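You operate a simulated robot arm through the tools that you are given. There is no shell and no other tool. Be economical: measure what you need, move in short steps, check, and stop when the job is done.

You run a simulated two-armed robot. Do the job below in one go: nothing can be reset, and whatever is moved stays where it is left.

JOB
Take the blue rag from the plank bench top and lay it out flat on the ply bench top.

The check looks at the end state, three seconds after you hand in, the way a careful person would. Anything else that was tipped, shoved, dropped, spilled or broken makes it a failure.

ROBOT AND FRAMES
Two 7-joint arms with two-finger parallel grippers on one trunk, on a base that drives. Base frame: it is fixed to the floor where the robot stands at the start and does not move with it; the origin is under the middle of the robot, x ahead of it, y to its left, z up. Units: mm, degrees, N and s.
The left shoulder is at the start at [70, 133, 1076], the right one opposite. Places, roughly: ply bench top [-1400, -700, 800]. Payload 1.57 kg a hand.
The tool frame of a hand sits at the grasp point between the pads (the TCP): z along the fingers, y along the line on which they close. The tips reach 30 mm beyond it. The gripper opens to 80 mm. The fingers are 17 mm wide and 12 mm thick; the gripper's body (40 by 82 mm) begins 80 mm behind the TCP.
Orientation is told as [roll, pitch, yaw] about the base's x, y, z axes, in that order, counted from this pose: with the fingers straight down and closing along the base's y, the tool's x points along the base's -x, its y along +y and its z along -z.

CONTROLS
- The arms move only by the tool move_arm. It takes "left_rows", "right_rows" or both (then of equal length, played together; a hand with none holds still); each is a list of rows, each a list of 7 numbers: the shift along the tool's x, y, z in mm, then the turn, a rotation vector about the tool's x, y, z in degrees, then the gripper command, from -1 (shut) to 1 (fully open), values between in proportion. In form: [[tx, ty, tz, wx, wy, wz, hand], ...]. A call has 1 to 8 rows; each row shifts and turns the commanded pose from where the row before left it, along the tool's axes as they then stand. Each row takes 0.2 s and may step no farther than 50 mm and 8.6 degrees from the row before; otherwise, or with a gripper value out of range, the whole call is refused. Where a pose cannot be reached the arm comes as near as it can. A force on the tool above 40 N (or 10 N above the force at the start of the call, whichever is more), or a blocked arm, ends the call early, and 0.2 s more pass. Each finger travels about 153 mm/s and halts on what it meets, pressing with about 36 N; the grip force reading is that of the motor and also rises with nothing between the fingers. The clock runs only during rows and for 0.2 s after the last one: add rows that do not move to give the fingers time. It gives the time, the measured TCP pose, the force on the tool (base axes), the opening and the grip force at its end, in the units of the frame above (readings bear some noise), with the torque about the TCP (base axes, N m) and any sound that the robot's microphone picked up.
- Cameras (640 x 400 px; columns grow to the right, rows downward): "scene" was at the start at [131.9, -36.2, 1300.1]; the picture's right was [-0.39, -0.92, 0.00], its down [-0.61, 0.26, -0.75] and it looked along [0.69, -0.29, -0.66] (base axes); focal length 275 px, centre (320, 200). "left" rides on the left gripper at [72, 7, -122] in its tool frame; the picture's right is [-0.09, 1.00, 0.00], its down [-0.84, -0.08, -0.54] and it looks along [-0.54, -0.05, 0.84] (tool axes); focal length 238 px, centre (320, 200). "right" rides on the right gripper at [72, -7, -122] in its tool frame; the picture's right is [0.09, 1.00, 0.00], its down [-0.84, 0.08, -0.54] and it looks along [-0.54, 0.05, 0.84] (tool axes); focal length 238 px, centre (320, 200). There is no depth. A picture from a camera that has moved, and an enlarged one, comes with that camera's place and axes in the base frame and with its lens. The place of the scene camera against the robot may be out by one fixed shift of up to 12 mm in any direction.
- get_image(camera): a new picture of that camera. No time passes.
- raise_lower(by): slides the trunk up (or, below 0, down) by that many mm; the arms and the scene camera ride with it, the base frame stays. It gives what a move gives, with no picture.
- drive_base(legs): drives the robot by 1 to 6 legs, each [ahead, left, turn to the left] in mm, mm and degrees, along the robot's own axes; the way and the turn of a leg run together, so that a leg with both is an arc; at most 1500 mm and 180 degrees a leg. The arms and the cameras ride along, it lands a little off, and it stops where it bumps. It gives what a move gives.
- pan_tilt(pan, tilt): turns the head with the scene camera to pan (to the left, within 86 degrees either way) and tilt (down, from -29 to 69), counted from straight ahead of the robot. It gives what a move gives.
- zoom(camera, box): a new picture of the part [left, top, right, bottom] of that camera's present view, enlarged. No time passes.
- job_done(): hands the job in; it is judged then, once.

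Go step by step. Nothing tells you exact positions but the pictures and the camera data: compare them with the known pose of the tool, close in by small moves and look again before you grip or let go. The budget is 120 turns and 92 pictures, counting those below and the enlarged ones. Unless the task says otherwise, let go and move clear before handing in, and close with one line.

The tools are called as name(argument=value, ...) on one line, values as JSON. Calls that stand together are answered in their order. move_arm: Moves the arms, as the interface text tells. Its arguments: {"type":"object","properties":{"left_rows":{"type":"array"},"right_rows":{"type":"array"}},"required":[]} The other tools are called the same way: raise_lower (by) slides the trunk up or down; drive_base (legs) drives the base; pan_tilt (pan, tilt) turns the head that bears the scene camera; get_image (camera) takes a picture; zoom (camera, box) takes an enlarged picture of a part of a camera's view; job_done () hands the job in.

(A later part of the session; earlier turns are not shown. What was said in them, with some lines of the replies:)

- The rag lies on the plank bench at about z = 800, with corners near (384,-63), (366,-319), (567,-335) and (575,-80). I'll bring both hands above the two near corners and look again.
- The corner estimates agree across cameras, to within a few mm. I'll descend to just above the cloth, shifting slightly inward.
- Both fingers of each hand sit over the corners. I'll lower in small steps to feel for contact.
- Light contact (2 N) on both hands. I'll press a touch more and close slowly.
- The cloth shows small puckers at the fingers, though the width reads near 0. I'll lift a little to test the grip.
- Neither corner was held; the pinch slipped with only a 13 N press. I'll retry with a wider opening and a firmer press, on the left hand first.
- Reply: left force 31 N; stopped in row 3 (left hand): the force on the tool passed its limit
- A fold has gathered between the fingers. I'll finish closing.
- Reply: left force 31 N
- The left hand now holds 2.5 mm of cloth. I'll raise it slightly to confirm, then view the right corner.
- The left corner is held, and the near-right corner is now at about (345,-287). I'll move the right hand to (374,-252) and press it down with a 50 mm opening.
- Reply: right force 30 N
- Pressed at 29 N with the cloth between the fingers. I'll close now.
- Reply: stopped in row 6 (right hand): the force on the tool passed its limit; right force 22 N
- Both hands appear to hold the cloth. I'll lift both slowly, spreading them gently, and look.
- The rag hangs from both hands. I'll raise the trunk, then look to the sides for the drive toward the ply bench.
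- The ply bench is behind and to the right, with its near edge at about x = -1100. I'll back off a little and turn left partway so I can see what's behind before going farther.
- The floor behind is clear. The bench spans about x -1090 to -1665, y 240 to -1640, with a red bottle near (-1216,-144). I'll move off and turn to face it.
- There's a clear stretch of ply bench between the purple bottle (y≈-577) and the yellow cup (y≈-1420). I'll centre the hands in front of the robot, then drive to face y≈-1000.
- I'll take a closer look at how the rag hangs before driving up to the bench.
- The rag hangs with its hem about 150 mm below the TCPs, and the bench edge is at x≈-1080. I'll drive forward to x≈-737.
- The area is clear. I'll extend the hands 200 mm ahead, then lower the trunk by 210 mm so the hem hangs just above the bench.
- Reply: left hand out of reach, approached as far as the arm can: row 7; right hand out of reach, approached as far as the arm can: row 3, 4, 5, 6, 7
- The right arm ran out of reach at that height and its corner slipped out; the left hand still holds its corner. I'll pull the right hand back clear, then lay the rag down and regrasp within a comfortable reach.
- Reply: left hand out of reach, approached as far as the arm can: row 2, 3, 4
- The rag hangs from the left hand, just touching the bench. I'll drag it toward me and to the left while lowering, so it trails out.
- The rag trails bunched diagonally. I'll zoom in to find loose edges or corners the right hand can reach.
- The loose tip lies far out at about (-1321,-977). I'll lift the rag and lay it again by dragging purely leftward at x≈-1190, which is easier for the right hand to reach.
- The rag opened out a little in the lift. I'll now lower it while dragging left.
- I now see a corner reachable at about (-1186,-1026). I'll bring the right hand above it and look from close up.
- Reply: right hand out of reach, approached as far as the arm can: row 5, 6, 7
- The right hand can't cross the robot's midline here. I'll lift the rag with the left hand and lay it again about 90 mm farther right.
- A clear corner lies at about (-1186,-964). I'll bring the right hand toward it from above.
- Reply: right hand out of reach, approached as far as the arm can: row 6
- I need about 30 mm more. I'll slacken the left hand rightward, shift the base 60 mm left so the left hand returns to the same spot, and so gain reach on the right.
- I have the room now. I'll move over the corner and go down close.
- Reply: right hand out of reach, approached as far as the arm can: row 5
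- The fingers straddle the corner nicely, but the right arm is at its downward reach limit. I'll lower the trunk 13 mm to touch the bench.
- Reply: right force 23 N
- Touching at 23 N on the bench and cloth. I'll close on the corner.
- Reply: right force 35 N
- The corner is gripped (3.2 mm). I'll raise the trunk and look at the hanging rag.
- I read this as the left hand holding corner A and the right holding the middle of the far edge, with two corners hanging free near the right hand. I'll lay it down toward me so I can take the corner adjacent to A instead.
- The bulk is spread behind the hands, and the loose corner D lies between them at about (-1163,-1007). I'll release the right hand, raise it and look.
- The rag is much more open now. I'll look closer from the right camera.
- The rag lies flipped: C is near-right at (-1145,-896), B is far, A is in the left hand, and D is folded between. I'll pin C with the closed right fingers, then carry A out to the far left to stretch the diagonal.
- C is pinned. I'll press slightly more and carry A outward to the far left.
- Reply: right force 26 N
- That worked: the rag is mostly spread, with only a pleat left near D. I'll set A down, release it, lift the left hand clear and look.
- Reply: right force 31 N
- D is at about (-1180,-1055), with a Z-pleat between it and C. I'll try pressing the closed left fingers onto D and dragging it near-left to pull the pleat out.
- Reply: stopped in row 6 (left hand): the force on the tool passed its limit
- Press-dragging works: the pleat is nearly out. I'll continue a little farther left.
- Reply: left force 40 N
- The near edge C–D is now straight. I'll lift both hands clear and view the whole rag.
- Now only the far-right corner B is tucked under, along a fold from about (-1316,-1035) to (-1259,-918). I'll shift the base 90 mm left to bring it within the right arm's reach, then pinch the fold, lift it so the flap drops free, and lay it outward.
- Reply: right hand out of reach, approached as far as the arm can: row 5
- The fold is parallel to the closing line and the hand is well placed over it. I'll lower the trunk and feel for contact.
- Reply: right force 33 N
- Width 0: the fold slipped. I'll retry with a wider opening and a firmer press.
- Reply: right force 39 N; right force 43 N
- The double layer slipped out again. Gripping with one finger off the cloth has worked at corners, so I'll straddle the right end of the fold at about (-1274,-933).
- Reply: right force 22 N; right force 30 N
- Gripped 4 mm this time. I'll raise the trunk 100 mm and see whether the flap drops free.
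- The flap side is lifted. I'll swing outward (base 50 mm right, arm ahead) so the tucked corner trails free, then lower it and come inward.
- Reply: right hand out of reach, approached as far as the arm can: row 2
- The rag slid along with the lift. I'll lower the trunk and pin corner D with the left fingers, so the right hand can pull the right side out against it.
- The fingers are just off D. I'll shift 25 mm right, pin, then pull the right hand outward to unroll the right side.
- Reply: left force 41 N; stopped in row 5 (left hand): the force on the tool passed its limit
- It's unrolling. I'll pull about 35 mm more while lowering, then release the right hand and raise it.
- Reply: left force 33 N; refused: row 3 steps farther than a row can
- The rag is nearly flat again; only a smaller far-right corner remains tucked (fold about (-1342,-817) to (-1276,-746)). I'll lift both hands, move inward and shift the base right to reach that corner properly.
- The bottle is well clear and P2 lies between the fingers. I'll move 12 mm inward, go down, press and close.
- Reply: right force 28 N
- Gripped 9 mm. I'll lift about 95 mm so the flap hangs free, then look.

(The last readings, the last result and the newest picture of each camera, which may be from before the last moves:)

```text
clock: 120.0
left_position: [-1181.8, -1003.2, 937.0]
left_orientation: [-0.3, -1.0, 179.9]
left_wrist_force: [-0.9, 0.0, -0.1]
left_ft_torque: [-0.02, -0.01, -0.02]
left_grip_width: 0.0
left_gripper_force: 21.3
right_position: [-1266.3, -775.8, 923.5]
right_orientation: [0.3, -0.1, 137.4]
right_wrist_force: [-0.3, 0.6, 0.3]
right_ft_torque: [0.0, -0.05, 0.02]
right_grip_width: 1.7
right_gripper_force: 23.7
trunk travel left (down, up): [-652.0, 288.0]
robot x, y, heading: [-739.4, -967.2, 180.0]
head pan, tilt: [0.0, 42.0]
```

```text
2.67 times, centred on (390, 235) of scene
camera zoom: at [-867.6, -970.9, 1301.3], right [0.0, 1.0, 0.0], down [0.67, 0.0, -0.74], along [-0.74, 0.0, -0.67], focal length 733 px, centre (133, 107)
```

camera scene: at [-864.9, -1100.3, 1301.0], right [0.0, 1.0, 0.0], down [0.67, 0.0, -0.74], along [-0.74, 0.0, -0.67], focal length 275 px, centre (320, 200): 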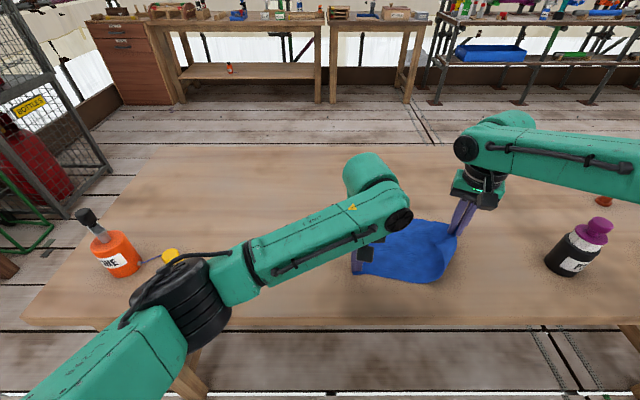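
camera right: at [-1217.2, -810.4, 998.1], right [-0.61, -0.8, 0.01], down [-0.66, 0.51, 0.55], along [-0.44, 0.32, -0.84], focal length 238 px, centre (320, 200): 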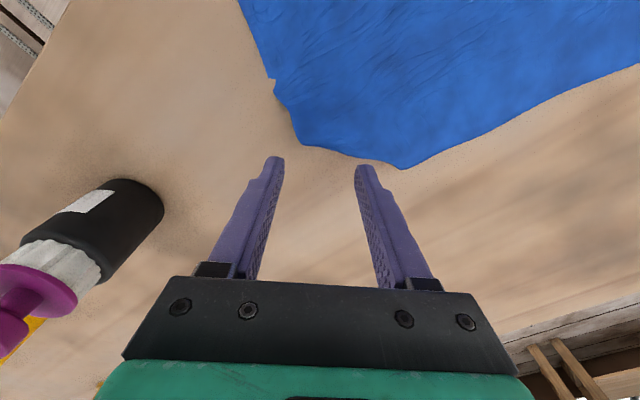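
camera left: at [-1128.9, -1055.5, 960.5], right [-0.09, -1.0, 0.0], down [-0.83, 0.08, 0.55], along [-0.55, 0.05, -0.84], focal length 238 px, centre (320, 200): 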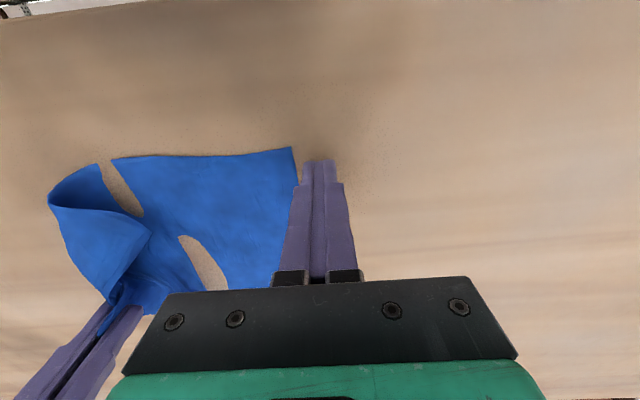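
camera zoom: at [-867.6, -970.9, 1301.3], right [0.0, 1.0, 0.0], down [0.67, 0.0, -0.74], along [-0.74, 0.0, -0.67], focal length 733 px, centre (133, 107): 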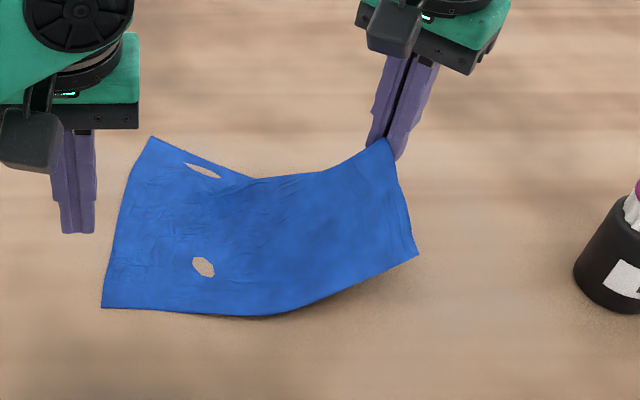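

The grip now holds a thin layer with the edge lifted. I'll swing outward, lower so the hanging flap touches down outside, then come back inward as I finish lowering.

move_arm(right_rows=[[-15, 0, 0, 0, 0, 0, -1], [-15, 0, 0, 0, 0, 0, -1], [-10, 0, 15, 0, 0, 0, -1], [0, 0, 20, 0, 0, 0, -1], [12, 0, 15, 0, 0, 0, -1], [14, 0, 13, 0, 0, 0, -1], [14, 0, 12, 0, 0, 0, -1], [14, 0, 10, 0, 0, 0, -1]])

get_image(camera="right")

```text
clock: 121.8
left_position: [-1182.3, -1004.1, 936.6]
left_orientation: [-0.5, -0.8, 179.9]
left_wrist_force: [0.3, 0.0, 0.0]
left_ft_torque: [0.02, -0.02, 0.03]
left_grip_width: 0.1
left_gripper_force: 21.6
right_position: [-1256.8, -784.5, 837.9]
right_orientation: [0.3, -0.1, 137.5]
right_wrist_force: [0.2, 0.7, 1.1]
right_ft_torque: [0.03, -0.01, 0.01]
right_grip_width: 1.8
right_gripper_force: 23.5
trunk travel left (down, up): [-652.0, 288.0]
robot x, y, heading: [-738.4, -969.2, 180.0]
head pan, tilt: [0.0, 42.0]
```

```text
5 pictures are left
camera right: at [-1198.9, -828.0, 959.6], right [-0.6, -0.8, 0.01], down [-0.67, 0.51, 0.54], along [-0.44, 0.32, -0.84], focal length 238 px, centre (320, 200)
```

right: 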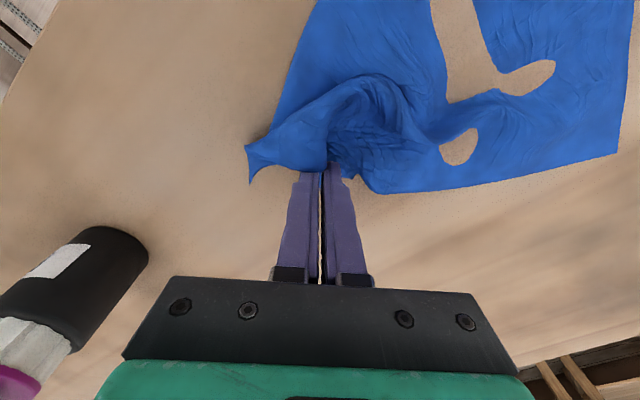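

The tucked corner has come out on the right side. I'll set down, release, lift clear and look.

move_arm(right_rows=[[0, 0, 5, 0, 0, 0, -1], [0, 0, 0, 0, 0, 0, -0.7], [0, 0, 0, 0, 0, 0, -0.5], [0, 0, -20, 0, 0, 0, -0.5], [0, 0, -40, 0, 0, 0, -0.5], [-20, -20, -35, 0, 0, 0, -1], [-20, -25, -10, 0, 0, 0, -1]], left_rows=[[0, 20, -10, 0, 0, 0, -1], [0, 30, -10, 0, 0, 0, -1], [0, 30, -10, 0, 0, 0, -1], [0, 30, 0, 0, 0, 0, -1], [0, 30, 0, 0, 0, 0, -1], [0, 0, 0, 0, 0, 0, -1], [0, 0, 0, 0, 0, 0, -1]])

zoom(camera="scene", box=[270, 160, 510, 310])

```text
clock: 123.4
left_position: [-1181.5, -1142.4, 967.1]
left_orientation: [-0.5, -0.9, 180.0]
left_wrist_force: [0.3, 0.5, -0.3]
left_ft_torque: [-0.01, 0.0, 0.0]
left_grip_width: 0.0
left_gripper_force: 21.1
right_position: [-1255.3, -724.4, 937.7]
right_orientation: [0.5, 0.0, 137.6]
right_wrist_force: [0.1, 0.5, 0.2]
right_ft_torque: [0.0, 0.01, 0.0]
right_grip_width: 0.0
right_gripper_force: 21.6
trunk travel left (down, up): [-652.0, 288.0]
robot x, y, heading: [-736.1, -967.4, 180.0]
head pan, tilt: [0.0, 42.0]
```

```text
2.67 times, centred on (390, 235) of scene
camera zoom: at [-867.2, -969.9, 1301.4], right [0.0, 1.0, 0.0], down [0.67, 0.0, -0.74], along [-0.74, 0.0, -0.67], focal length 733 px, centre (133, 107)
```

zoom: 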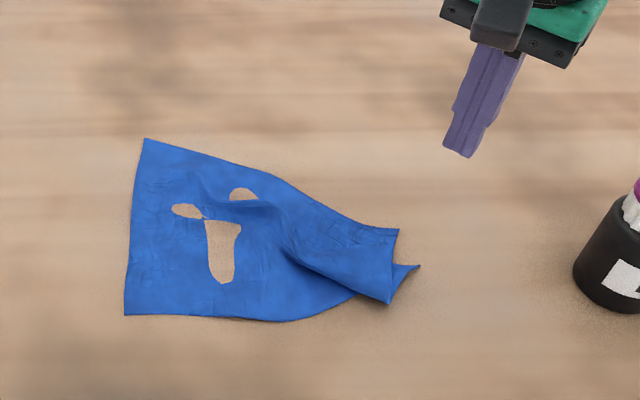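

B is out now: A (-1375,-958), B (-1262,-742), D (-1180,-976) and C (-1226,-734) peeking from under a Z-pleat. I'll pin D's side with the left hand and press-drag B toward the far side to open the pleat.

move_arm(right_rows=[[27, 38, 0, 0, 0, 0, -1], [27, 38, 0, 0, 0, 0, -1]])

drive_base(legs=[[0, -60, 0]])

move_arm(left_rows=[[-3, -28, 30, 0, 0, 0, -1], [-3, -28, 32, 0, 0, 0, -1], [-4, -29, 32, 0, 0, 0, -1], [-4, -29, 32, 0, 0, 0, -1], [0, 0, 5, 0, 0, 0, -1], [0, 0, 3, 0, 0, 0, -1]])

```text
clock: 124.0
left_position: [-1182.4, -1144.0, 965.1]
left_orientation: [-0.4, -0.8, 180.0]
left_wrist_force: [-0.6, -0.2, -0.1]
left_ft_torque: [-0.02, -0.03, 0.01]
left_grip_width: 0.0
left_gripper_force: 21.6
right_position: [-1268.3, -816.4, 937.1]
right_orientation: [0.4, -0.1, 137.4]
right_wrist_force: [-0.4, -0.6, -0.7]
right_ft_torque: [0.0, 0.0, 0.03]
right_grip_width: 0.0
right_gripper_force: 21.4
trunk travel left (down, up): [-652.0, 288.0]
robot x, y, heading: [-740.2, -969.5, 179.7]
head pan, tilt: [0.0, 42.0]
```

```text
clock: 125.0
left_position: [-1181.4, -1085.5, 966.3]
left_orientation: [-0.5, -0.9, 179.9]
left_wrist_force: [0.7, 0.5, -0.5]
left_ft_torque: [0.01, -0.01, 0.0]
left_grip_width: 0.2
left_gripper_force: 21.4
right_position: [-1265.6, -758.2, 937.3]
right_orientation: [0.4, -0.2, 137.5]
right_wrist_force: [0.2, 0.0, 0.6]
right_ft_torque: [-0.01, 0.0, 0.0]
right_grip_width: 0.0
right_gripper_force: 21.1
trunk travel left (down, up): [-652.0, 288.0]
robot x, y, heading: [-741.3, -911.5, 179.9]
head pan, tilt: [0.0, 42.0]
```

```text
clock: 126.3
left_position: [-1197.7, -968.6, 832.5]
left_orientation: [-0.4, -0.9, 180.1]
left_wrist_force: [0.1, 0.5, -0.1]
left_ft_torque: [-0.03, 0.02, 0.0]
left_grip_width: 0.0
left_gripper_force: 21.5
right_position: [-1265.8, -758.4, 938.2]
right_orientation: [0.5, -0.1, 137.5]
right_wrist_force: [0.7, -0.1, 0.5]
right_ft_torque: [-0.02, 0.04, -0.05]
right_grip_width: 0.0
right_gripper_force: 21.6
trunk travel left (down, up): [-652.0, 288.0]
robot x, y, heading: [-737.3, -906.6, 180.0]
head pan, tilt: [0.0, 42.0]
```

move_arm(left_rows=[[0, 0, 2, 0, 0, 0, -1], [0, 0, 2, 0, 0, 0, -1], [0, 0, 0, 0, 0, 0, -1], [0, 0, 0, 0, 0, 0, -1], [0, 0, 0, 0, 0, 0, -1], [0, 0, 0, 0, 0, 0, -1]], right_rows=[[8, -4, 30, 0, 0, 0, -1], [0, 0, 35, 0, 0, 0, -1], [0, 0, 33, 0, 0, 0, -1], [0, 0, 7, 0, 0, 0, -1], [0, 0, 3, 0, 0, 0, -1], [0, 0, 1.5, 0, 0, 0, -1]])

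```text
clock: 127.8
left_position: [-1197.4, -968.5, 831.9]
left_orientation: [-0.6, -1.2, 179.9]
left_wrist_force: [-6.1, -0.3, 22.6]
left_ft_torque: [0.04, 0.07, -0.01]
left_grip_width: 0.0
left_gripper_force: 21.2
right_position: [-1243.3, -750.7, 835.1]
right_orientation: [0.6, -0.1, 137.5]
right_wrist_force: [-0.7, -0.1, -0.4]
right_ft_torque: [-0.05, 0.02, -0.03]
right_grip_width: 0.1
right_gripper_force: 20.8
right hand out of reach, approached as far as the arm can: row 2, 3, 5
trunk travel left (down, up): [-652.0, 288.0]
robot x, y, heading: [-739.1, -908.1, 179.8]
head pan, tilt: [0.0, 42.0]
```

The right wrist yaw limits its reach here. I'll turn it back 25°, then re-seat on B.

move_arm(right_rows=[[0, 0, -12, 0, 0, 0, -1], [0, 0, 0, 0, 0, -8.5, -1], [0, 0, 0, 0, 0, -8.5, -1], [0, 0, 0, 0, 0, -8.5, -1], [-10, 12, 0, 0, 0, 0, -1], [0, 0, 8, 0, 0, 0, -1], [0, 0, 6, 0, 0, 0, -1]])

```text
clock: 129.3
left_position: [-1196.7, -969.1, 831.2]
left_orientation: [-0.4, -1.1, 180.0]
left_wrist_force: [-7.7, -0.8, 30.2]
left_ft_torque: [0.02, 0.01, 0.03]
left_grip_width: 0.0
left_gripper_force: 21.4
right_position: [-1243.6, -751.7, 837.4]
right_orientation: [0.6, -0.6, 163.2]
right_wrist_force: [-0.5, -0.4, -0.3]
right_ft_torque: [0.02, -0.02, 0.03]
right_grip_width: 0.2
right_gripper_force: 20.8
right hand out of reach, approached as far as the arm can: row 5, 7
trunk travel left (down, up): [-652.0, 288.0]
robot x, y, heading: [-741.5, -905.8, 179.8]
head pan, tilt: [0.0, 42.0]
```

move_arm(left_rows=[[0, 0, -15, 0, 0, 0, -1], [0, 0, -25, 0, 0, 0, -1]], right_rows=[[0, 0, -15, 0, 0, 0, -1], [0, 0, -25, 0, 0, 0, -1]])

drive_base(legs=[[0, 80, 0]])

move_arm(left_rows=[[0, -40, 0, 0, 0, 0, -1], [0, -40, 0, 0, 0, 0, -1], [0, 0, 20, 0, 0, 0, -1], [0, 0, 16, 0, 0, 0, -1], [0, 0, 4, 0, 0, 0, -1]], right_rows=[[-16, -32, 0, 0, 0, 0, -1], [-17, -33, 0, 0, 0, 0, -1], [0, 0, 20, 0, 0, 0, -1], [0, 0, 16, 0, 0, 0, -1], [0, 0, 8, 0, 0, 0, -1]])

```text
clock: 129.9
left_position: [-1194.5, -969.1, 868.8]
left_orientation: [-0.3, -0.7, 179.9]
left_wrist_force: [-0.3, 0.0, 0.3]
left_ft_torque: [0.01, 0.02, 0.0]
left_grip_width: 0.0
left_gripper_force: 21.1
right_position: [-1245.1, -751.2, 877.8]
right_orientation: [0.4, -0.4, 163.0]
right_wrist_force: [0.1, 0.5, -0.2]
right_ft_torque: [0.03, 0.0, 0.0]
right_grip_width: 0.0
right_gripper_force: 20.8
trunk travel left (down, up): [-652.0, 288.0]
robot x, y, heading: [-738.2, -906.8, 180.0]
head pan, tilt: [0.0, 42.0]
```

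```text
clock: 131.0
left_position: [-1196.2, -1050.4, 869.4]
left_orientation: [-0.4, -0.9, 179.9]
left_wrist_force: [0.0, 0.1, 0.4]
left_ft_torque: [0.06, -0.02, 0.02]
left_grip_width: 0.0
left_gripper_force: 21.7
right_position: [-1247.2, -832.6, 876.6]
right_orientation: [0.4, -0.3, 163.0]
right_wrist_force: [-0.6, -0.3, -0.2]
right_ft_torque: [0.01, -0.01, -0.02]
right_grip_width: 0.0
right_gripper_force: 21.3
trunk travel left (down, up): [-652.0, 288.0]
robot x, y, heading: [-735.9, -993.7, 180.1]
head pan, tilt: [0.0, 42.0]
```

```text
clock: 132.2
left_position: [-1195.3, -968.7, 831.4]
left_orientation: [-0.6, -1.1, 179.9]
left_wrist_force: [-1.5, 1.7, 6.9]
left_ft_torque: [0.06, 0.0, 0.04]
left_grip_width: 0.2
left_gripper_force: 21.2
right_position: [-1259.1, -760.4, 833.3]
right_orientation: [0.4, -0.4, 163.0]
right_wrist_force: [0.5, 1.6, 0.0]
right_ft_torque: [-0.01, 0.03, -0.02]
right_grip_width: 0.1
right_gripper_force: 21.3
trunk travel left (down, up): [-652.0, 288.0]
robot x, y, heading: [-737.9, -986.8, 179.9]
head pan, tilt: [0.0, 42.0]
```

move_arm(left_rows=[[0, 0, 1.5, 0, 0, 0, -1], [0, 0, 0, 0, 0, 0, -1], [0, 0, 0, 0, 0, 0, -1]], right_rows=[[0, 0, 2, 0, 0, 0, -1], [0, 0, 2, 0, 0, 0, -1], [0, 0, 1, 0, 0, 0, -1]])

move_arm(right_rows=[[-7, -1, 0, 0, 0, 0, -1], [-11, -1.4, 0, 0, 0, 0, -1], [-11, -1.4, 0, 0, 0, 0, -1], [-11, -1.4, 0, 0, 0, 0, -1], [-11, -1.4, 0, 0, 0, 0, -1], [-10, -1.4, 0, 0, 0, 0, -1]])

```text
clock: 133.0
left_position: [-1193.8, -969.7, 832.0]
left_orientation: [-0.5, -1.2, 179.9]
left_wrist_force: [-5.0, 1.4, 20.0]
left_ft_torque: [0.05, 0.01, 0.02]
left_grip_width: 0.0
left_gripper_force: 21.5
right_position: [-1259.7, -760.4, 832.2]
right_orientation: [0.6, -1.1, 162.9]
right_wrist_force: [-3.8, 4.0, 22.4]
right_ft_torque: [0.16, -0.05, 0.03]
right_grip_width: 0.2
right_gripper_force: 21.5
trunk travel left (down, up): [-652.0, 288.0]
robot x, y, heading: [-739.1, -988.9, 180.0]
head pan, tilt: [0.0, 42.0]
```

```text
clock: 134.4
left_position: [-1193.0, -969.4, 831.2]
left_orientation: [-0.6, -1.3, 179.9]
left_wrist_force: [4.6, -3.7, 29.5]
left_ft_torque: [-0.11, -0.28, 0.0]
left_grip_width: 0.1
left_gripper_force: 21.4
right_position: [-1288.5, -729.4, 839.7]
right_orientation: [0.5, -0.6, 163.1]
right_wrist_force: [0.1, -0.1, -0.7]
right_ft_torque: [0.02, -0.02, -0.01]
right_grip_width: 0.0
right_gripper_force: 20.9
right hand out of reach, approached as far as the arm can: row 3, 4, 5, 6
trunk travel left (down, up): [-652.0, 288.0]
robot x, y, heading: [-740.3, -986.7, 179.9]
head pan, tilt: [0.0, 42.0]
```

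The reach ended after a partial drag. I'll raise the right hand and look at how the right end lies now.

move_arm(right_rows=[[0, 0, -35, 0, 0, 0, -1], [20, 0, -40, 0, 0, 0, -1], [40, -20, -15, 0, 0, 0, -1], [40, -20, 0, 0, 0, 0, -1]])

zoom(camera="scene", box=[270, 170, 510, 320])

```text
clock: 135.4
left_position: [-1193.5, -969.6, 831.7]
left_orientation: [-0.5, -1.3, 180.0]
left_wrist_force: [2.7, -4.0, 36.1]
left_ft_torque: [-0.1, -0.26, -0.05]
left_grip_width: 0.0
left_gripper_force: 21.2
right_position: [-1178.2, -719.9, 928.1]
right_orientation: [0.6, -0.5, 162.9]
right_wrist_force: [0.1, -0.2, 0.7]
right_ft_torque: [-0.01, 0.02, -0.01]
right_grip_width: 0.0
right_gripper_force: 21.2
trunk travel left (down, up): [-652.0, 288.0]
robot x, y, heading: [-737.6, -993.9, 179.7]
head pan, tilt: [0.0, 42.0]
```

```text
2.67 times, centred on (390, 245) of scene
camera zoom: at [-861.5, -992.0, 1302.1], right [0.0, 1.0, 0.0], down [0.67, 0.0, -0.75], along [-0.75, 0.0, -0.67], focal length 733 px, centre (133, 80)
```

zoom: 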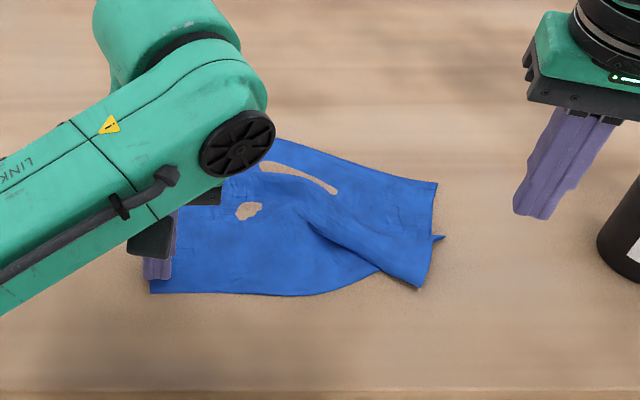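

B lies at (-1286,-724), but C is still tucked under at (-1227,-735). The under-layer is exposed near (-1200,-823). I'll press there and drag it near-right to pull C out, with D still pinned.

move_arm(right_rows=[[3, 35, 20, 0, 0, 0, -1], [3, 35, 30, 0, 0, 0, -1], [3, 36, 30, 0, 0, 0, -1], [0, 0, 12, 0, 0, 0, -1], [0, 0, 4, 0, 0, 0, -1], [0, 0, 3, 0, 0, 0, -1]])

```text
clock: 136.8
left_position: [-1193.0, -970.0, 830.4]
left_orientation: [-0.5, -1.3, 180.0]
left_wrist_force: [-6.1, -0.4, 27.0]
left_ft_torque: [-0.02, 0.05, -0.02]
left_grip_width: 0.0
left_gripper_force: 21.6
right_position: [-1204.4, -824.5, 831.0]
right_orientation: [0.5, -0.8, 163.0]
right_wrist_force: [4.4, -0.1, 20.5]
right_ft_torque: [0.05, -0.25, -0.01]
right_grip_width: 0.0
right_gripper_force: 21.6
trunk travel left (down, up): [-652.0, 288.0]
robot x, y, heading: [-735.7, -988.4, 179.9]
head pan, tilt: [0.0, 42.0]
```

move_arm(right_rows=[[5, -5, 0.5, 0, 0, 0, -1], [8, -7.7, 0, 0, 0, 0, -1], [8, -7.7, 0, 0, 0, 0, -1], [8, -7.7, 0, 0, 0, 0, -1], [8, -7.7, 0, 0, 0, 0, -1], [8, -7.7, 0, 0, 0, 0, -1]])

zoom(camera="scene", box=[270, 170, 510, 320])

```text
clock: 138.0
left_position: [-1193.6, -968.1, 833.0]
left_orientation: [-0.9, -1.3, 179.7]
left_wrist_force: [1.1, 0.2, 10.8]
left_ft_torque: [0.02, -0.08, 0.04]
left_grip_width: 0.0
left_gripper_force: 20.8
right_position: [-1165.8, -807.3, 831.4]
right_orientation: [1.3, -1.2, 163.3]
right_wrist_force: [2.7, -4.1, 19.0]
right_ft_torque: [-0.06, -0.18, -0.07]
right_grip_width: 0.0
right_gripper_force: 21.6
trunk travel left (down, up): [-652.0, 288.0]
robot x, y, heading: [-741.7, -990.6, 179.8]
head pan, tilt: [0.0, 42.0]
stopped in row 5 (right hand): the force on the tool passed its limit (the readings are from after the stop); the commanded pose is now the measured one
```

```text
2.67 times, centred on (390, 245) of scene
camera zoom: at [-862.1, -993.2, 1301.4], right [0.0, 1.0, 0.0], down [0.67, 0.0, -0.75], along [-0.75, 0.0, -0.67], focal length 733 px, centre (133, 80)
```

zoom: 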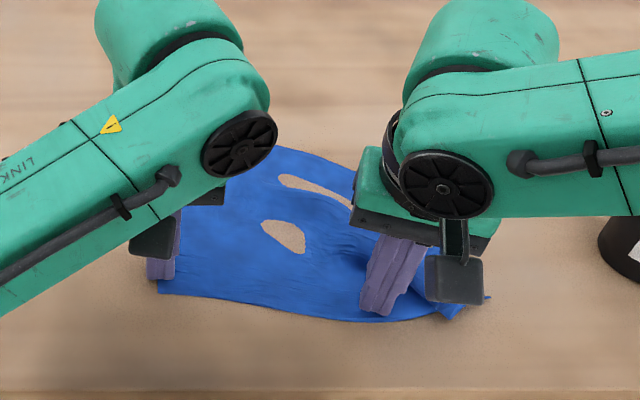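

C is nearly in place at (-1172,-720). I'll lift both hands, shift the base 40 mm right, and take a look before pulling B diagonally outward.

move_arm(right_rows=[[0, 0, -10, 0, 0, 0, -1], [0, 0, -35, 0, 0, 0, -1], [-5, 0, -40, 0, 0, 0, -1], [30, -25, -20, 0, 0, 0, -1], [35, -30, 0, 0, 0, 0, -1]], left_rows=[[0, 0, -10, 0, 0, 0, -1], [0, 0, -25, 0, 0, 0, -1], [0, 40, 0, 0, 0, 0, -1], [0, 0, 0, 0, 0, 0, -1], [0, 0, 0, 0, 0, 0, -1]])

drive_base(legs=[[0, -40, 0]])

zoom(camera="scene", box=[260, 150, 516, 310])

```text
clock: 139.2
left_position: [-1193.3, -1007.9, 864.2]
left_orientation: [-0.6, -1.0, 179.7]
left_wrist_force: [0.1, 0.2, 0.8]
left_ft_torque: [0.0, -0.02, -0.02]
left_grip_width: 0.1
left_gripper_force: 21.6
right_position: [-1090.7, -768.4, 931.5]
right_orientation: [1.1, -0.7, 163.4]
right_wrist_force: [0.9, 0.4, 0.1]
right_ft_torque: [0.0, -0.01, 0.01]
right_grip_width: 0.0
right_gripper_force: 21.4
trunk travel left (down, up): [-652.0, 288.0]
robot x, y, heading: [-739.2, -988.8, 179.9]
head pan, tilt: [0.0, 42.0]
```

```text
clock: 140.1
left_position: [-1195.8, -970.4, 863.7]
left_orientation: [-0.7, -0.9, 179.8]
left_wrist_force: [-0.2, -0.2, -0.5]
left_ft_torque: [0.01, 0.01, 0.02]
left_grip_width: 0.1
left_gripper_force: 21.5
right_position: [-1090.9, -730.6, 931.5]
right_orientation: [0.8, -0.9, 163.3]
right_wrist_force: [-0.3, 0.1, -0.7]
right_ft_torque: [0.03, -0.01, 0.02]
right_grip_width: 0.3
right_gripper_force: 21.1
trunk travel left (down, up): [-652.0, 288.0]
robot x, y, heading: [-735.8, -952.0, 179.9]
head pan, tilt: [0.0, 42.0]
```

```text
2.50 times, centred on (388, 230) of scene
camera zoom: at [-867.4, -954.2, 1301.4], right [0.0, 1.0, 0.0], down [0.67, 0.0, -0.74], along [-0.74, 0.0, -0.67], focal length 687 px, centre (150, 125)
```

zoom: 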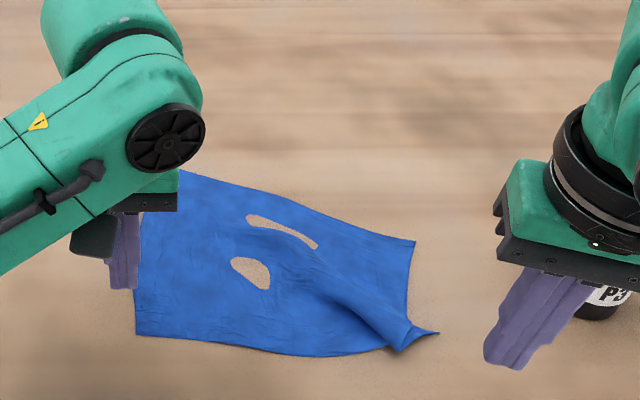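

C and D are now well placed; only B must go about 90 mm farther. The bench edge is actually at x≈-1097, so there's room to drive 50 mm closer, as at the first bench. I'll do that, then pin the near edge and position on B.

drive_base(legs=[[48, 0, 0]])

move_arm(left_rows=[[20, -30, -15, 0, 0, 0, -1], [20, -35, 0, 0, 0, 0, -1], [20, -35, 0, 0, 0, 0, -1], [0, 0, 20, 0, 0, 0, -1], [0, 0, 20, 0, 0, 0, -1], [0, 0, 6, 0, 0, 0, -1], [0, 0, 4, 0, 0, 0, -1]], right_rows=[[-28, 7.5, 0, 0, 0, 0, -1], [-28, 7.5, 10, 0, 0, 0, -1], [-28, 7.5, 20, 0, 0, 0, -1], [-27, 7.5, 20, 0, 0, 0, -1], [0, 0, 25, 0, 0, 0, -1], [0, 0, 15, 0, 0, 0, -1], [0, 0, 6, 0, 0, 0, -1]])

```text
clock: 141.0
left_position: [-1243.0, -967.6, 864.3]
left_orientation: [-0.7, -1.0, 179.8]
left_wrist_force: [-0.3, -0.5, -0.6]
left_ft_torque: [0.06, 0.01, 0.02]
left_grip_width: 0.1
left_gripper_force: 21.4
right_position: [-1139.3, -730.8, 932.2]
right_orientation: [0.9, -0.7, 163.2]
right_wrist_force: [0.4, -0.2, 0.7]
right_ft_torque: [-0.02, 0.01, -0.03]
right_grip_width: 0.3
right_gripper_force: 21.1
trunk travel left (down, up): [-652.0, 288.0]
robot x, y, heading: [-782.2, -944.7, 180.1]
head pan, tilt: [0.0, 42.0]
```

```text
clock: 142.6
left_position: [-1183.1, -869.1, 831.6]
left_orientation: [-0.9, -1.3, 179.6]
left_wrist_force: [-1.9, -0.4, 23.2]
left_ft_torque: [-0.16, -0.05, 0.0]
left_grip_width: 0.1
left_gripper_force: 21.3
right_position: [-1255.1, -728.0, 838.4]
right_orientation: [1.0, -0.9, 163.3]
right_wrist_force: [-0.2, 0.2, -0.3]
right_ft_torque: [-0.02, 0.03, 0.0]
right_grip_width: 0.2
right_gripper_force: 21.2
trunk travel left (down, up): [-652.0, 288.0]
robot x, y, heading: [-790.0, -950.7, 179.9]
head pan, tilt: [0.0, 42.0]
```

Left pin is at 23 N. I'll press on B and drag it to the far side.

move_arm(right_rows=[[0, 0, 5, 0, 0, 0, -1], [0, 0, 3, 0, 0, 0, -1], [0, 0, 2, 0, 0, 0, -1]])

move_arm(right_rows=[[-6, 2, 0, 0, 0, 0, -1], [-11, 3.2, 0, 0, 0, 0, -1], [-11, 3.2, 0, 0, 0, 0, -1], [-11, 3.2, 0, 0, 0, 0, -1], [-11, 3.2, 0, 0, 0, 0, -1]])

```text
clock: 143.4
left_position: [-1180.4, -868.9, 830.6]
left_orientation: [-0.8, -1.4, 179.7]
left_wrist_force: [-8.7, 1.9, 31.1]
left_ft_torque: [-0.15, 0.06, -0.02]
left_grip_width: 0.0
left_gripper_force: 20.9
right_position: [-1254.1, -727.6, 831.1]
right_orientation: [1.1, -1.2, 163.2]
right_wrist_force: [-1.3, 3.6, 18.3]
right_ft_torque: [0.14, -0.17, 0.04]
right_grip_width: 0.1
right_gripper_force: 21.7
trunk travel left (down, up): [-652.0, 288.0]
robot x, y, heading: [-784.4, -948.4, 180.2]
head pan, tilt: [0.0, 42.0]
```

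```text
clock: 144.6
left_position: [-1177.9, -870.4, 832.1]
left_orientation: [-0.8, -1.2, 179.7]
left_wrist_force: [1.3, 0.3, 34.4]
left_ft_torque: [-0.18, -0.2, 0.01]
left_grip_width: 0.1
left_gripper_force: 21.3
right_position: [-1304.9, -728.7, 831.3]
right_orientation: [0.9, -1.0, 163.2]
right_wrist_force: [2.1, 1.2, 9.6]
right_ft_torque: [0.04, -0.15, 0.04]
right_grip_width: 0.0
right_gripper_force: 21.5
trunk travel left (down, up): [-652.0, 288.0]
robot x, y, heading: [-787.0, -948.3, 180.0]
head pan, tilt: [0.0, 42.0]
```

move_arm(right_rows=[[-6, 2, 1.2, 0, 0, 0, -1], [-10, 3, 0.3, 0, 0, 0, -1], [-10, 3, 0.3, 0, 0, 0, -1], [-10, 3, 0, 0, 0, 0, -1]])

```text
clock: 145.6
left_position: [-1178.6, -869.4, 831.5]
left_orientation: [-0.6, -1.1, 179.7]
left_wrist_force: [7.5, -1.9, 39.9]
left_ft_torque: [-0.24, -0.47, 0.01]
left_grip_width: 0.0
left_gripper_force: 21.3
right_position: [-1325.9, -724.2, 838.0]
right_orientation: [1.0, -1.0, 163.4]
right_wrist_force: [0.4, 0.0, 0.2]
right_ft_torque: [-0.02, -0.01, 0.01]
right_grip_width: 0.0
right_gripper_force: 21.2
right hand out of reach, approached as far as the arm can: row 3, 4
trunk travel left (down, up): [-652.0, 288.0]
robot x, y, heading: [-782.6, -948.1, 180.0]
head pan, tilt: [0.0, 42.0]
```

B moved about 65 mm before the reach ended. I'll now draw C a bit nearer (about 35 mm) to take up the remaining pleat, with the left pin kept.

move_arm(right_rows=[[0, 0, -40, 0, 0, 0, -1], [36, -9, 0, 0, 0, 0, -1], [36, -9, 0, 0, 0, 0, -1], [36, -9, 0, 0, 0, 0, -1], [37, -10, 5, 0, 0, 0, -1], [0, 0, 30, 0, 0, 0, -1], [0, 0, 8, 0, 0, 0, -1], [0, 0, 4, 0, 0, 0, -1]], left_rows=[[0, 0, -0.8, 0, 0, 0, -1], [0, 0, 0, 0, 0, 0, -1], [0, 0, 0, 0, 0, 0, -1], [0, 0, 0, 0, 0, 0, -1], [0, 0, 0, 0, 0, 0, -1], [0, 0, 0, 0, 0, 0, -1], [0, 0, 0, 0, 0, 0, -1], [0, 0, 0, 0, 0, 0, -1]])

```text
clock: 147.4
left_position: [-1179.5, -869.5, 832.9]
left_orientation: [-0.9, -1.2, 179.8]
left_wrist_force: [2.8, 0.6, 13.8]
left_ft_torque: [-0.08, -0.17, 0.05]
left_grip_width: 0.0
left_gripper_force: 20.8
right_position: [-1181.1, -729.9, 832.2]
right_orientation: [1.0, -1.7, 163.2]
right_wrist_force: [6.1, 0.3, 24.7]
right_ft_torque: [0.13, -0.35, -0.01]
right_grip_width: 0.3
right_gripper_force: 21.5
trunk travel left (down, up): [-652.0, 288.0]
robot x, y, heading: [-785.2, -946.0, 179.9]
head pan, tilt: [0.0, 42.0]
stopped in row 8 (right hand): the force on the tool passed its limit (the readings are from after the stop); the commanded pose is now the measured one
```

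move_arm(right_rows=[[6, -3, 0, 0, 0, 0, -1], [9, -4, 0, 0, 0, 0, -1], [9, -4, 0, 0, 0, 0, -1], [9, -4, 0, 0, 0, 0, -1]], left_rows=[[3, 0, 0, 0, 0, 0, -1], [4, 0, 0, 0, 0, 0, -1], [4, 0, 0, 0, 0, 0, -1], [4, 0, 0, 0, 0, 0, -1]])

move_arm(right_rows=[[0, 0, -10, 0, 0, 0, -1], [0, 0, -40, 0, 0, 0, -1], [30, -25, -30, 0, 0, 0, -1], [30, -30, -20, 0, 0, 0, -1]], left_rows=[[0, 0, -10, 0, 0, 0, -1], [0, 10, -40, 0, 0, 0, -1], [15, 35, -30, 0, 0, 0, -1], [15, 40, -20, 0, 0, 0, -1]])

```text
clock: 148.3
left_position: [-1170.0, -870.5, 831.1]
left_orientation: [-1.0, -1.5, 179.8]
left_wrist_force: [-1.4, -2.1, 12.3]
left_ft_torque: [-0.16, -0.03, -0.04]
left_grip_width: 0.1
left_gripper_force: 21.3
right_position: [-1154.5, -727.5, 832.3]
right_orientation: [1.3, -2.1, 163.5]
right_wrist_force: [4.1, -2.4, 22.4]
right_ft_torque: [0.05, -0.25, -0.07]
right_grip_width: 0.2
right_gripper_force: 20.9
trunk travel left (down, up): [-652.0, 288.0]
robot x, y, heading: [-787.5, -949.4, 179.8]
head pan, tilt: [0.0, 42.0]
stopped in row 4 (right hand): the force on the tool passed its limit (the readings are from after the stop); the commanded pose is now the measured one
```

```text
clock: 149.3
left_position: [-1137.9, -957.8, 926.6]
left_orientation: [-0.7, -1.0, 179.8]
left_wrist_force: [0.3, -0.3, -0.4]
left_ft_torque: [0.0, 0.0, 0.02]
left_grip_width: 0.1
left_gripper_force: 21.0
right_position: [-1110.6, -694.3, 923.6]
right_orientation: [1.0, -1.7, 163.5]
right_wrist_force: [-0.6, -0.5, -0.2]
right_ft_torque: [0.0, 0.01, -0.02]
right_grip_width: 0.0
right_gripper_force: 21.4
right hand out of reach, approached as far as the arm can: row 4
trunk travel left (down, up): [-652.0, 288.0]
robot x, y, heading: [-781.7, -945.9, 179.9]
head pan, tilt: [0.0, 42.0]
```

I'll move the left hand aside so it doesn't block the view, then take the last picture.

move_arm(left_rows=[[0, 42, -10, 0, 0, 0, -1], [0, 42, -10, 0, 0, 0, -1], [0, 42, -10, 0, 0, 0, -1], [0, 42, -10, 0, 0, 0, -1]])

zoom(camera="scene", box=[260, 150, 516, 310])

```text
clock: 150.3
left_position: [-1139.4, -1125.6, 965.6]
left_orientation: [-0.8, -1.2, 179.9]
left_wrist_force: [0.2, 0.4, -0.5]
left_ft_torque: [0.05, 0.0, -0.01]
left_grip_width: 0.1
left_gripper_force: 21.4
right_position: [-1111.6, -695.3, 925.0]
right_orientation: [1.1, -1.7, 163.4]
right_wrist_force: [0.6, -0.4, -0.5]
right_ft_torque: [0.05, 0.01, 0.02]
right_grip_width: 0.0
right_gripper_force: 21.3
trunk travel left (down, up): [-652.0, 288.0]
robot x, y, heading: [-787.5, -947.8, 180.1]
head pan, tilt: [0.0, 42.0]
```

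```text
2.50 times, centred on (388, 230) of scene
camera zoom: at [-914.5, -954.0, 1301.5], right [0.0, 1.0, 0.0], down [0.67, 0.0, -0.74], along [-0.74, 0.0, -0.67], focal length 687 px, centre (150, 125)
```

zoom: 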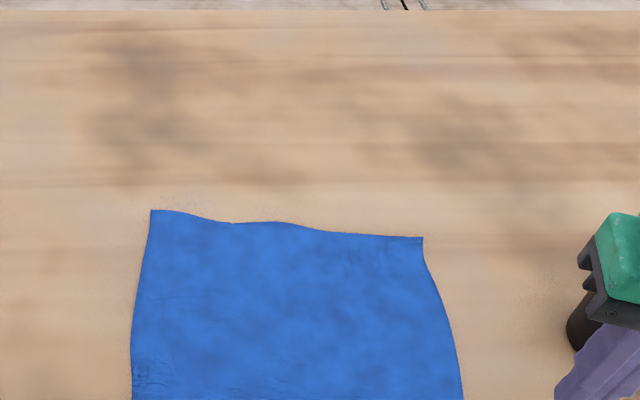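

The rag now lies open with all corners out, and the visible part is flat. To take up the last slack I'll pin the near edge again and give B one gentle outward drag.

move_arm(left_rows=[[-5, -35, 0, 0, 0, 0, -1], [-5, -35, 0, 0, 0, 0, -1], [-5, -35, 5, 0, 0, 0, -1], [-5, -35, 10, 0, 0, 0, -1], [-5, -35, 20, 0, 0, 0, -1], [-5, -35, 30, 0, 0, 0, -1], [-5, -35, 30, 0, 0, 0, -1], [0, 0, 30, 0, 0, 0, -1]], right_rows=[[-34, 15.6, 0, 0, 0, 0, -1], [-34, 15.6, 0, 0, 0, 0, -1], [-34, 15.6, 0, 0, 0, 0, -1], [-34, 15.6, 0, 0, 0, 0, -1], [-35, 15.6, 20, 0, 0, 0, -1], [0, 0, 30, 0, 0, 0, -1], [0, 0, 30, 0, 0, 0, -1], [0, 0, 6, 0, 0, 0, -1]])

move_arm(left_rows=[[0, 0, 5, 0, 0, 0, -1], [0, 0, 4, 0, 0, 0, -1], [0, 0, 2, 0, 0, 0, -1]], right_rows=[[0, 0, 5, 0, 0, 0, -1], [0, 0, 3, 0, 0, 0, -1], [0, 0, 2, 0, 0, 0, -1]])

```text
clock: 152.1
left_position: [-1177.5, -877.5, 845.5]
left_orientation: [-0.7, -1.1, 180.0]
left_wrist_force: [-0.4, 0.1, 0.2]
left_ft_torque: [0.04, -0.03, -0.03]
left_grip_width: 0.0
left_gripper_force: 21.5
right_position: [-1301.5, -721.0, 845.4]
right_orientation: [1.1, -1.6, 163.5]
right_wrist_force: [-0.3, -1.2, -0.5]
right_ft_torque: [-0.01, 0.01, 0.04]
right_grip_width: 0.2
right_gripper_force: 21.2
trunk travel left (down, up): [-652.0, 288.0]
robot x, y, heading: [-788.0, -947.1, 179.8]
head pan, tilt: [0.0, 42.0]
```

```text
clock: 152.9
left_position: [-1177.6, -877.0, 833.1]
left_orientation: [-0.7, -1.2, 180.0]
left_wrist_force: [-0.7, 0.3, 0.4]
left_ft_torque: [-0.01, -0.03, 0.03]
left_grip_width: 0.0
left_gripper_force: 20.8
right_position: [-1301.9, -721.4, 834.0]
right_orientation: [1.2, -1.7, 163.6]
right_wrist_force: [0.0, 0.3, -1.1]
right_ft_torque: [0.0, 0.0, -0.04]
right_grip_width: 0.0
right_gripper_force: 21.7
trunk travel left (down, up): [-652.0, 288.0]
robot x, y, heading: [-783.8, -947.5, 179.7]
head pan, tilt: [0.0, 42.0]
```

move_arm(left_rows=[[0, 0, 2, 0, 0, 0, -1], [0, 0, 2, 0, 0, 0, -1], [0, 0, 1, 0, 0, 0, -1]], right_rows=[[0, 0, 2, 0, 0, 0, -1], [0, 0, 2, 0, 0, 0, -1], [0, 0, 1.5, 0, 0, 0, -1]])

move_arm(right_rows=[[-6, 1.5, 0.3, 0, 0, 0, -1], [-7, 2, 0.3, 0, 0, 0, -1], [-7, 2, 0.3, 0, 0, 0, -1]])

```text
clock: 153.7
left_position: [-1176.2, -877.2, 833.0]
left_orientation: [-0.9, -1.6, -180.0]
left_wrist_force: [-6.3, 0.4, 25.1]
left_ft_torque: [-0.15, 0.06, -0.02]
left_grip_width: 0.0
left_gripper_force: 21.4
right_position: [-1301.2, -721.0, 831.5]
right_orientation: [1.3, -1.9, 163.4]
right_wrist_force: [-1.0, 1.8, 9.6]
right_ft_torque: [0.08, -0.04, 0.01]
right_grip_width: 0.0
right_gripper_force: 21.7
trunk travel left (down, up): [-652.0, 288.0]
robot x, y, heading: [-785.3, -945.2, 180.0]
head pan, tilt: [0.0, 42.0]
```

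```text
clock: 154.5
left_position: [-1173.4, -877.5, 831.6]
left_orientation: [-0.9, -1.5, 179.9]
left_wrist_force: [-8.5, 1.8, 31.7]
left_ft_torque: [-0.09, 0.02, 0.01]
left_grip_width: 0.0
left_gripper_force: 21.0
right_position: [-1319.0, -721.1, 832.1]
right_orientation: [1.1, -1.9, 163.3]
right_wrist_force: [4.2, -0.6, 14.8]
right_ft_torque: [0.09, -0.23, 0.02]
right_grip_width: 0.0
right_gripper_force: 21.1
trunk travel left (down, up): [-652.0, 288.0]
robot x, y, heading: [-782.8, -945.0, 179.7]
head pan, tilt: [0.0, 42.0]
```

B moved out a further 18 mm, taking up most of the slack. I'll lift both hands clear.

move_arm(right_rows=[[0, 0, -10, 0, 0, 0, -1], [0, 0, -40, 0, 0, 0, -1], [10, 0, -40, 0, 0, 0, -1], [30, 0, -30, 0, 0, 0, -1], [40, 0, -10, 0, 0, 0, -1], [45, 0, 0, 0, 0, 0, -1]], left_rows=[[0, 0, -10, 0, 0, 0, -1], [0, 0, -40, 0, 0, 0, -1], [0, 20, -40, 0, 0, 0, -1], [0, 35, -30, 0, 0, 0, -1], [0, 45, -10, 0, 0, 0, -1], [0, 45, 0, 0, 0, 0, -1]])

raise_lower(by=60)

```text
clock: 155.9
left_position: [-1172.8, -1025.4, 955.6]
left_orientation: [-0.8, -1.3, 179.8]
left_wrist_force: [0.1, 0.4, 0.0]
left_ft_torque: [0.02, 0.04, 0.02]
left_grip_width: 0.0
left_gripper_force: 21.3
right_position: [-1197.2, -755.6, 955.4]
right_orientation: [1.2, -1.6, 163.5]
right_wrist_force: [-0.4, 0.5, 1.0]
right_ft_torque: [-0.01, 0.01, 0.02]
right_grip_width: 0.3
right_gripper_force: 20.7
trunk travel left (down, up): [-652.0, 288.0]
robot x, y, heading: [-788.3, -942.5, 180.1]
head pan, tilt: [0.0, 42.0]
```

```text
clock: 156.9
left_position: [-1173.7, -1023.8, 1015.7]
left_orientation: [-0.7, -1.0, 179.8]
left_wrist_force: [-1.2, -0.4, 0.7]
left_ft_torque: [0.0, 0.0, 0.01]
left_grip_width: 0.0
left_gripper_force: 21.4
right_position: [-1198.3, -754.9, 1014.5]
right_orientation: [1.3, -1.6, 163.5]
right_wrist_force: [0.7, 0.2, -0.6]
right_ft_torque: [-0.02, 0.01, -0.04]
right_grip_width: 0.2
right_gripper_force: 21.4
trunk travel left (down, up): [-712.0, 228.0]
robot x, y, heading: [-784.8, -949.0, 180.1]
head pan, tilt: [0.0, 42.0]
```

Both hands are clear and the rag is laid out on the ply bench, so I'm handing in.

job_done()

```text
The job is handed in.
```

I moved the blue rag from the plank bench to the ply bench top and laid it out with all four corners untucked. I saw nothing else get moved. My last picture showed the far part flat but cut off the near edge. I had no pictures left to check that edge, or a final small pull on the far-right corner.
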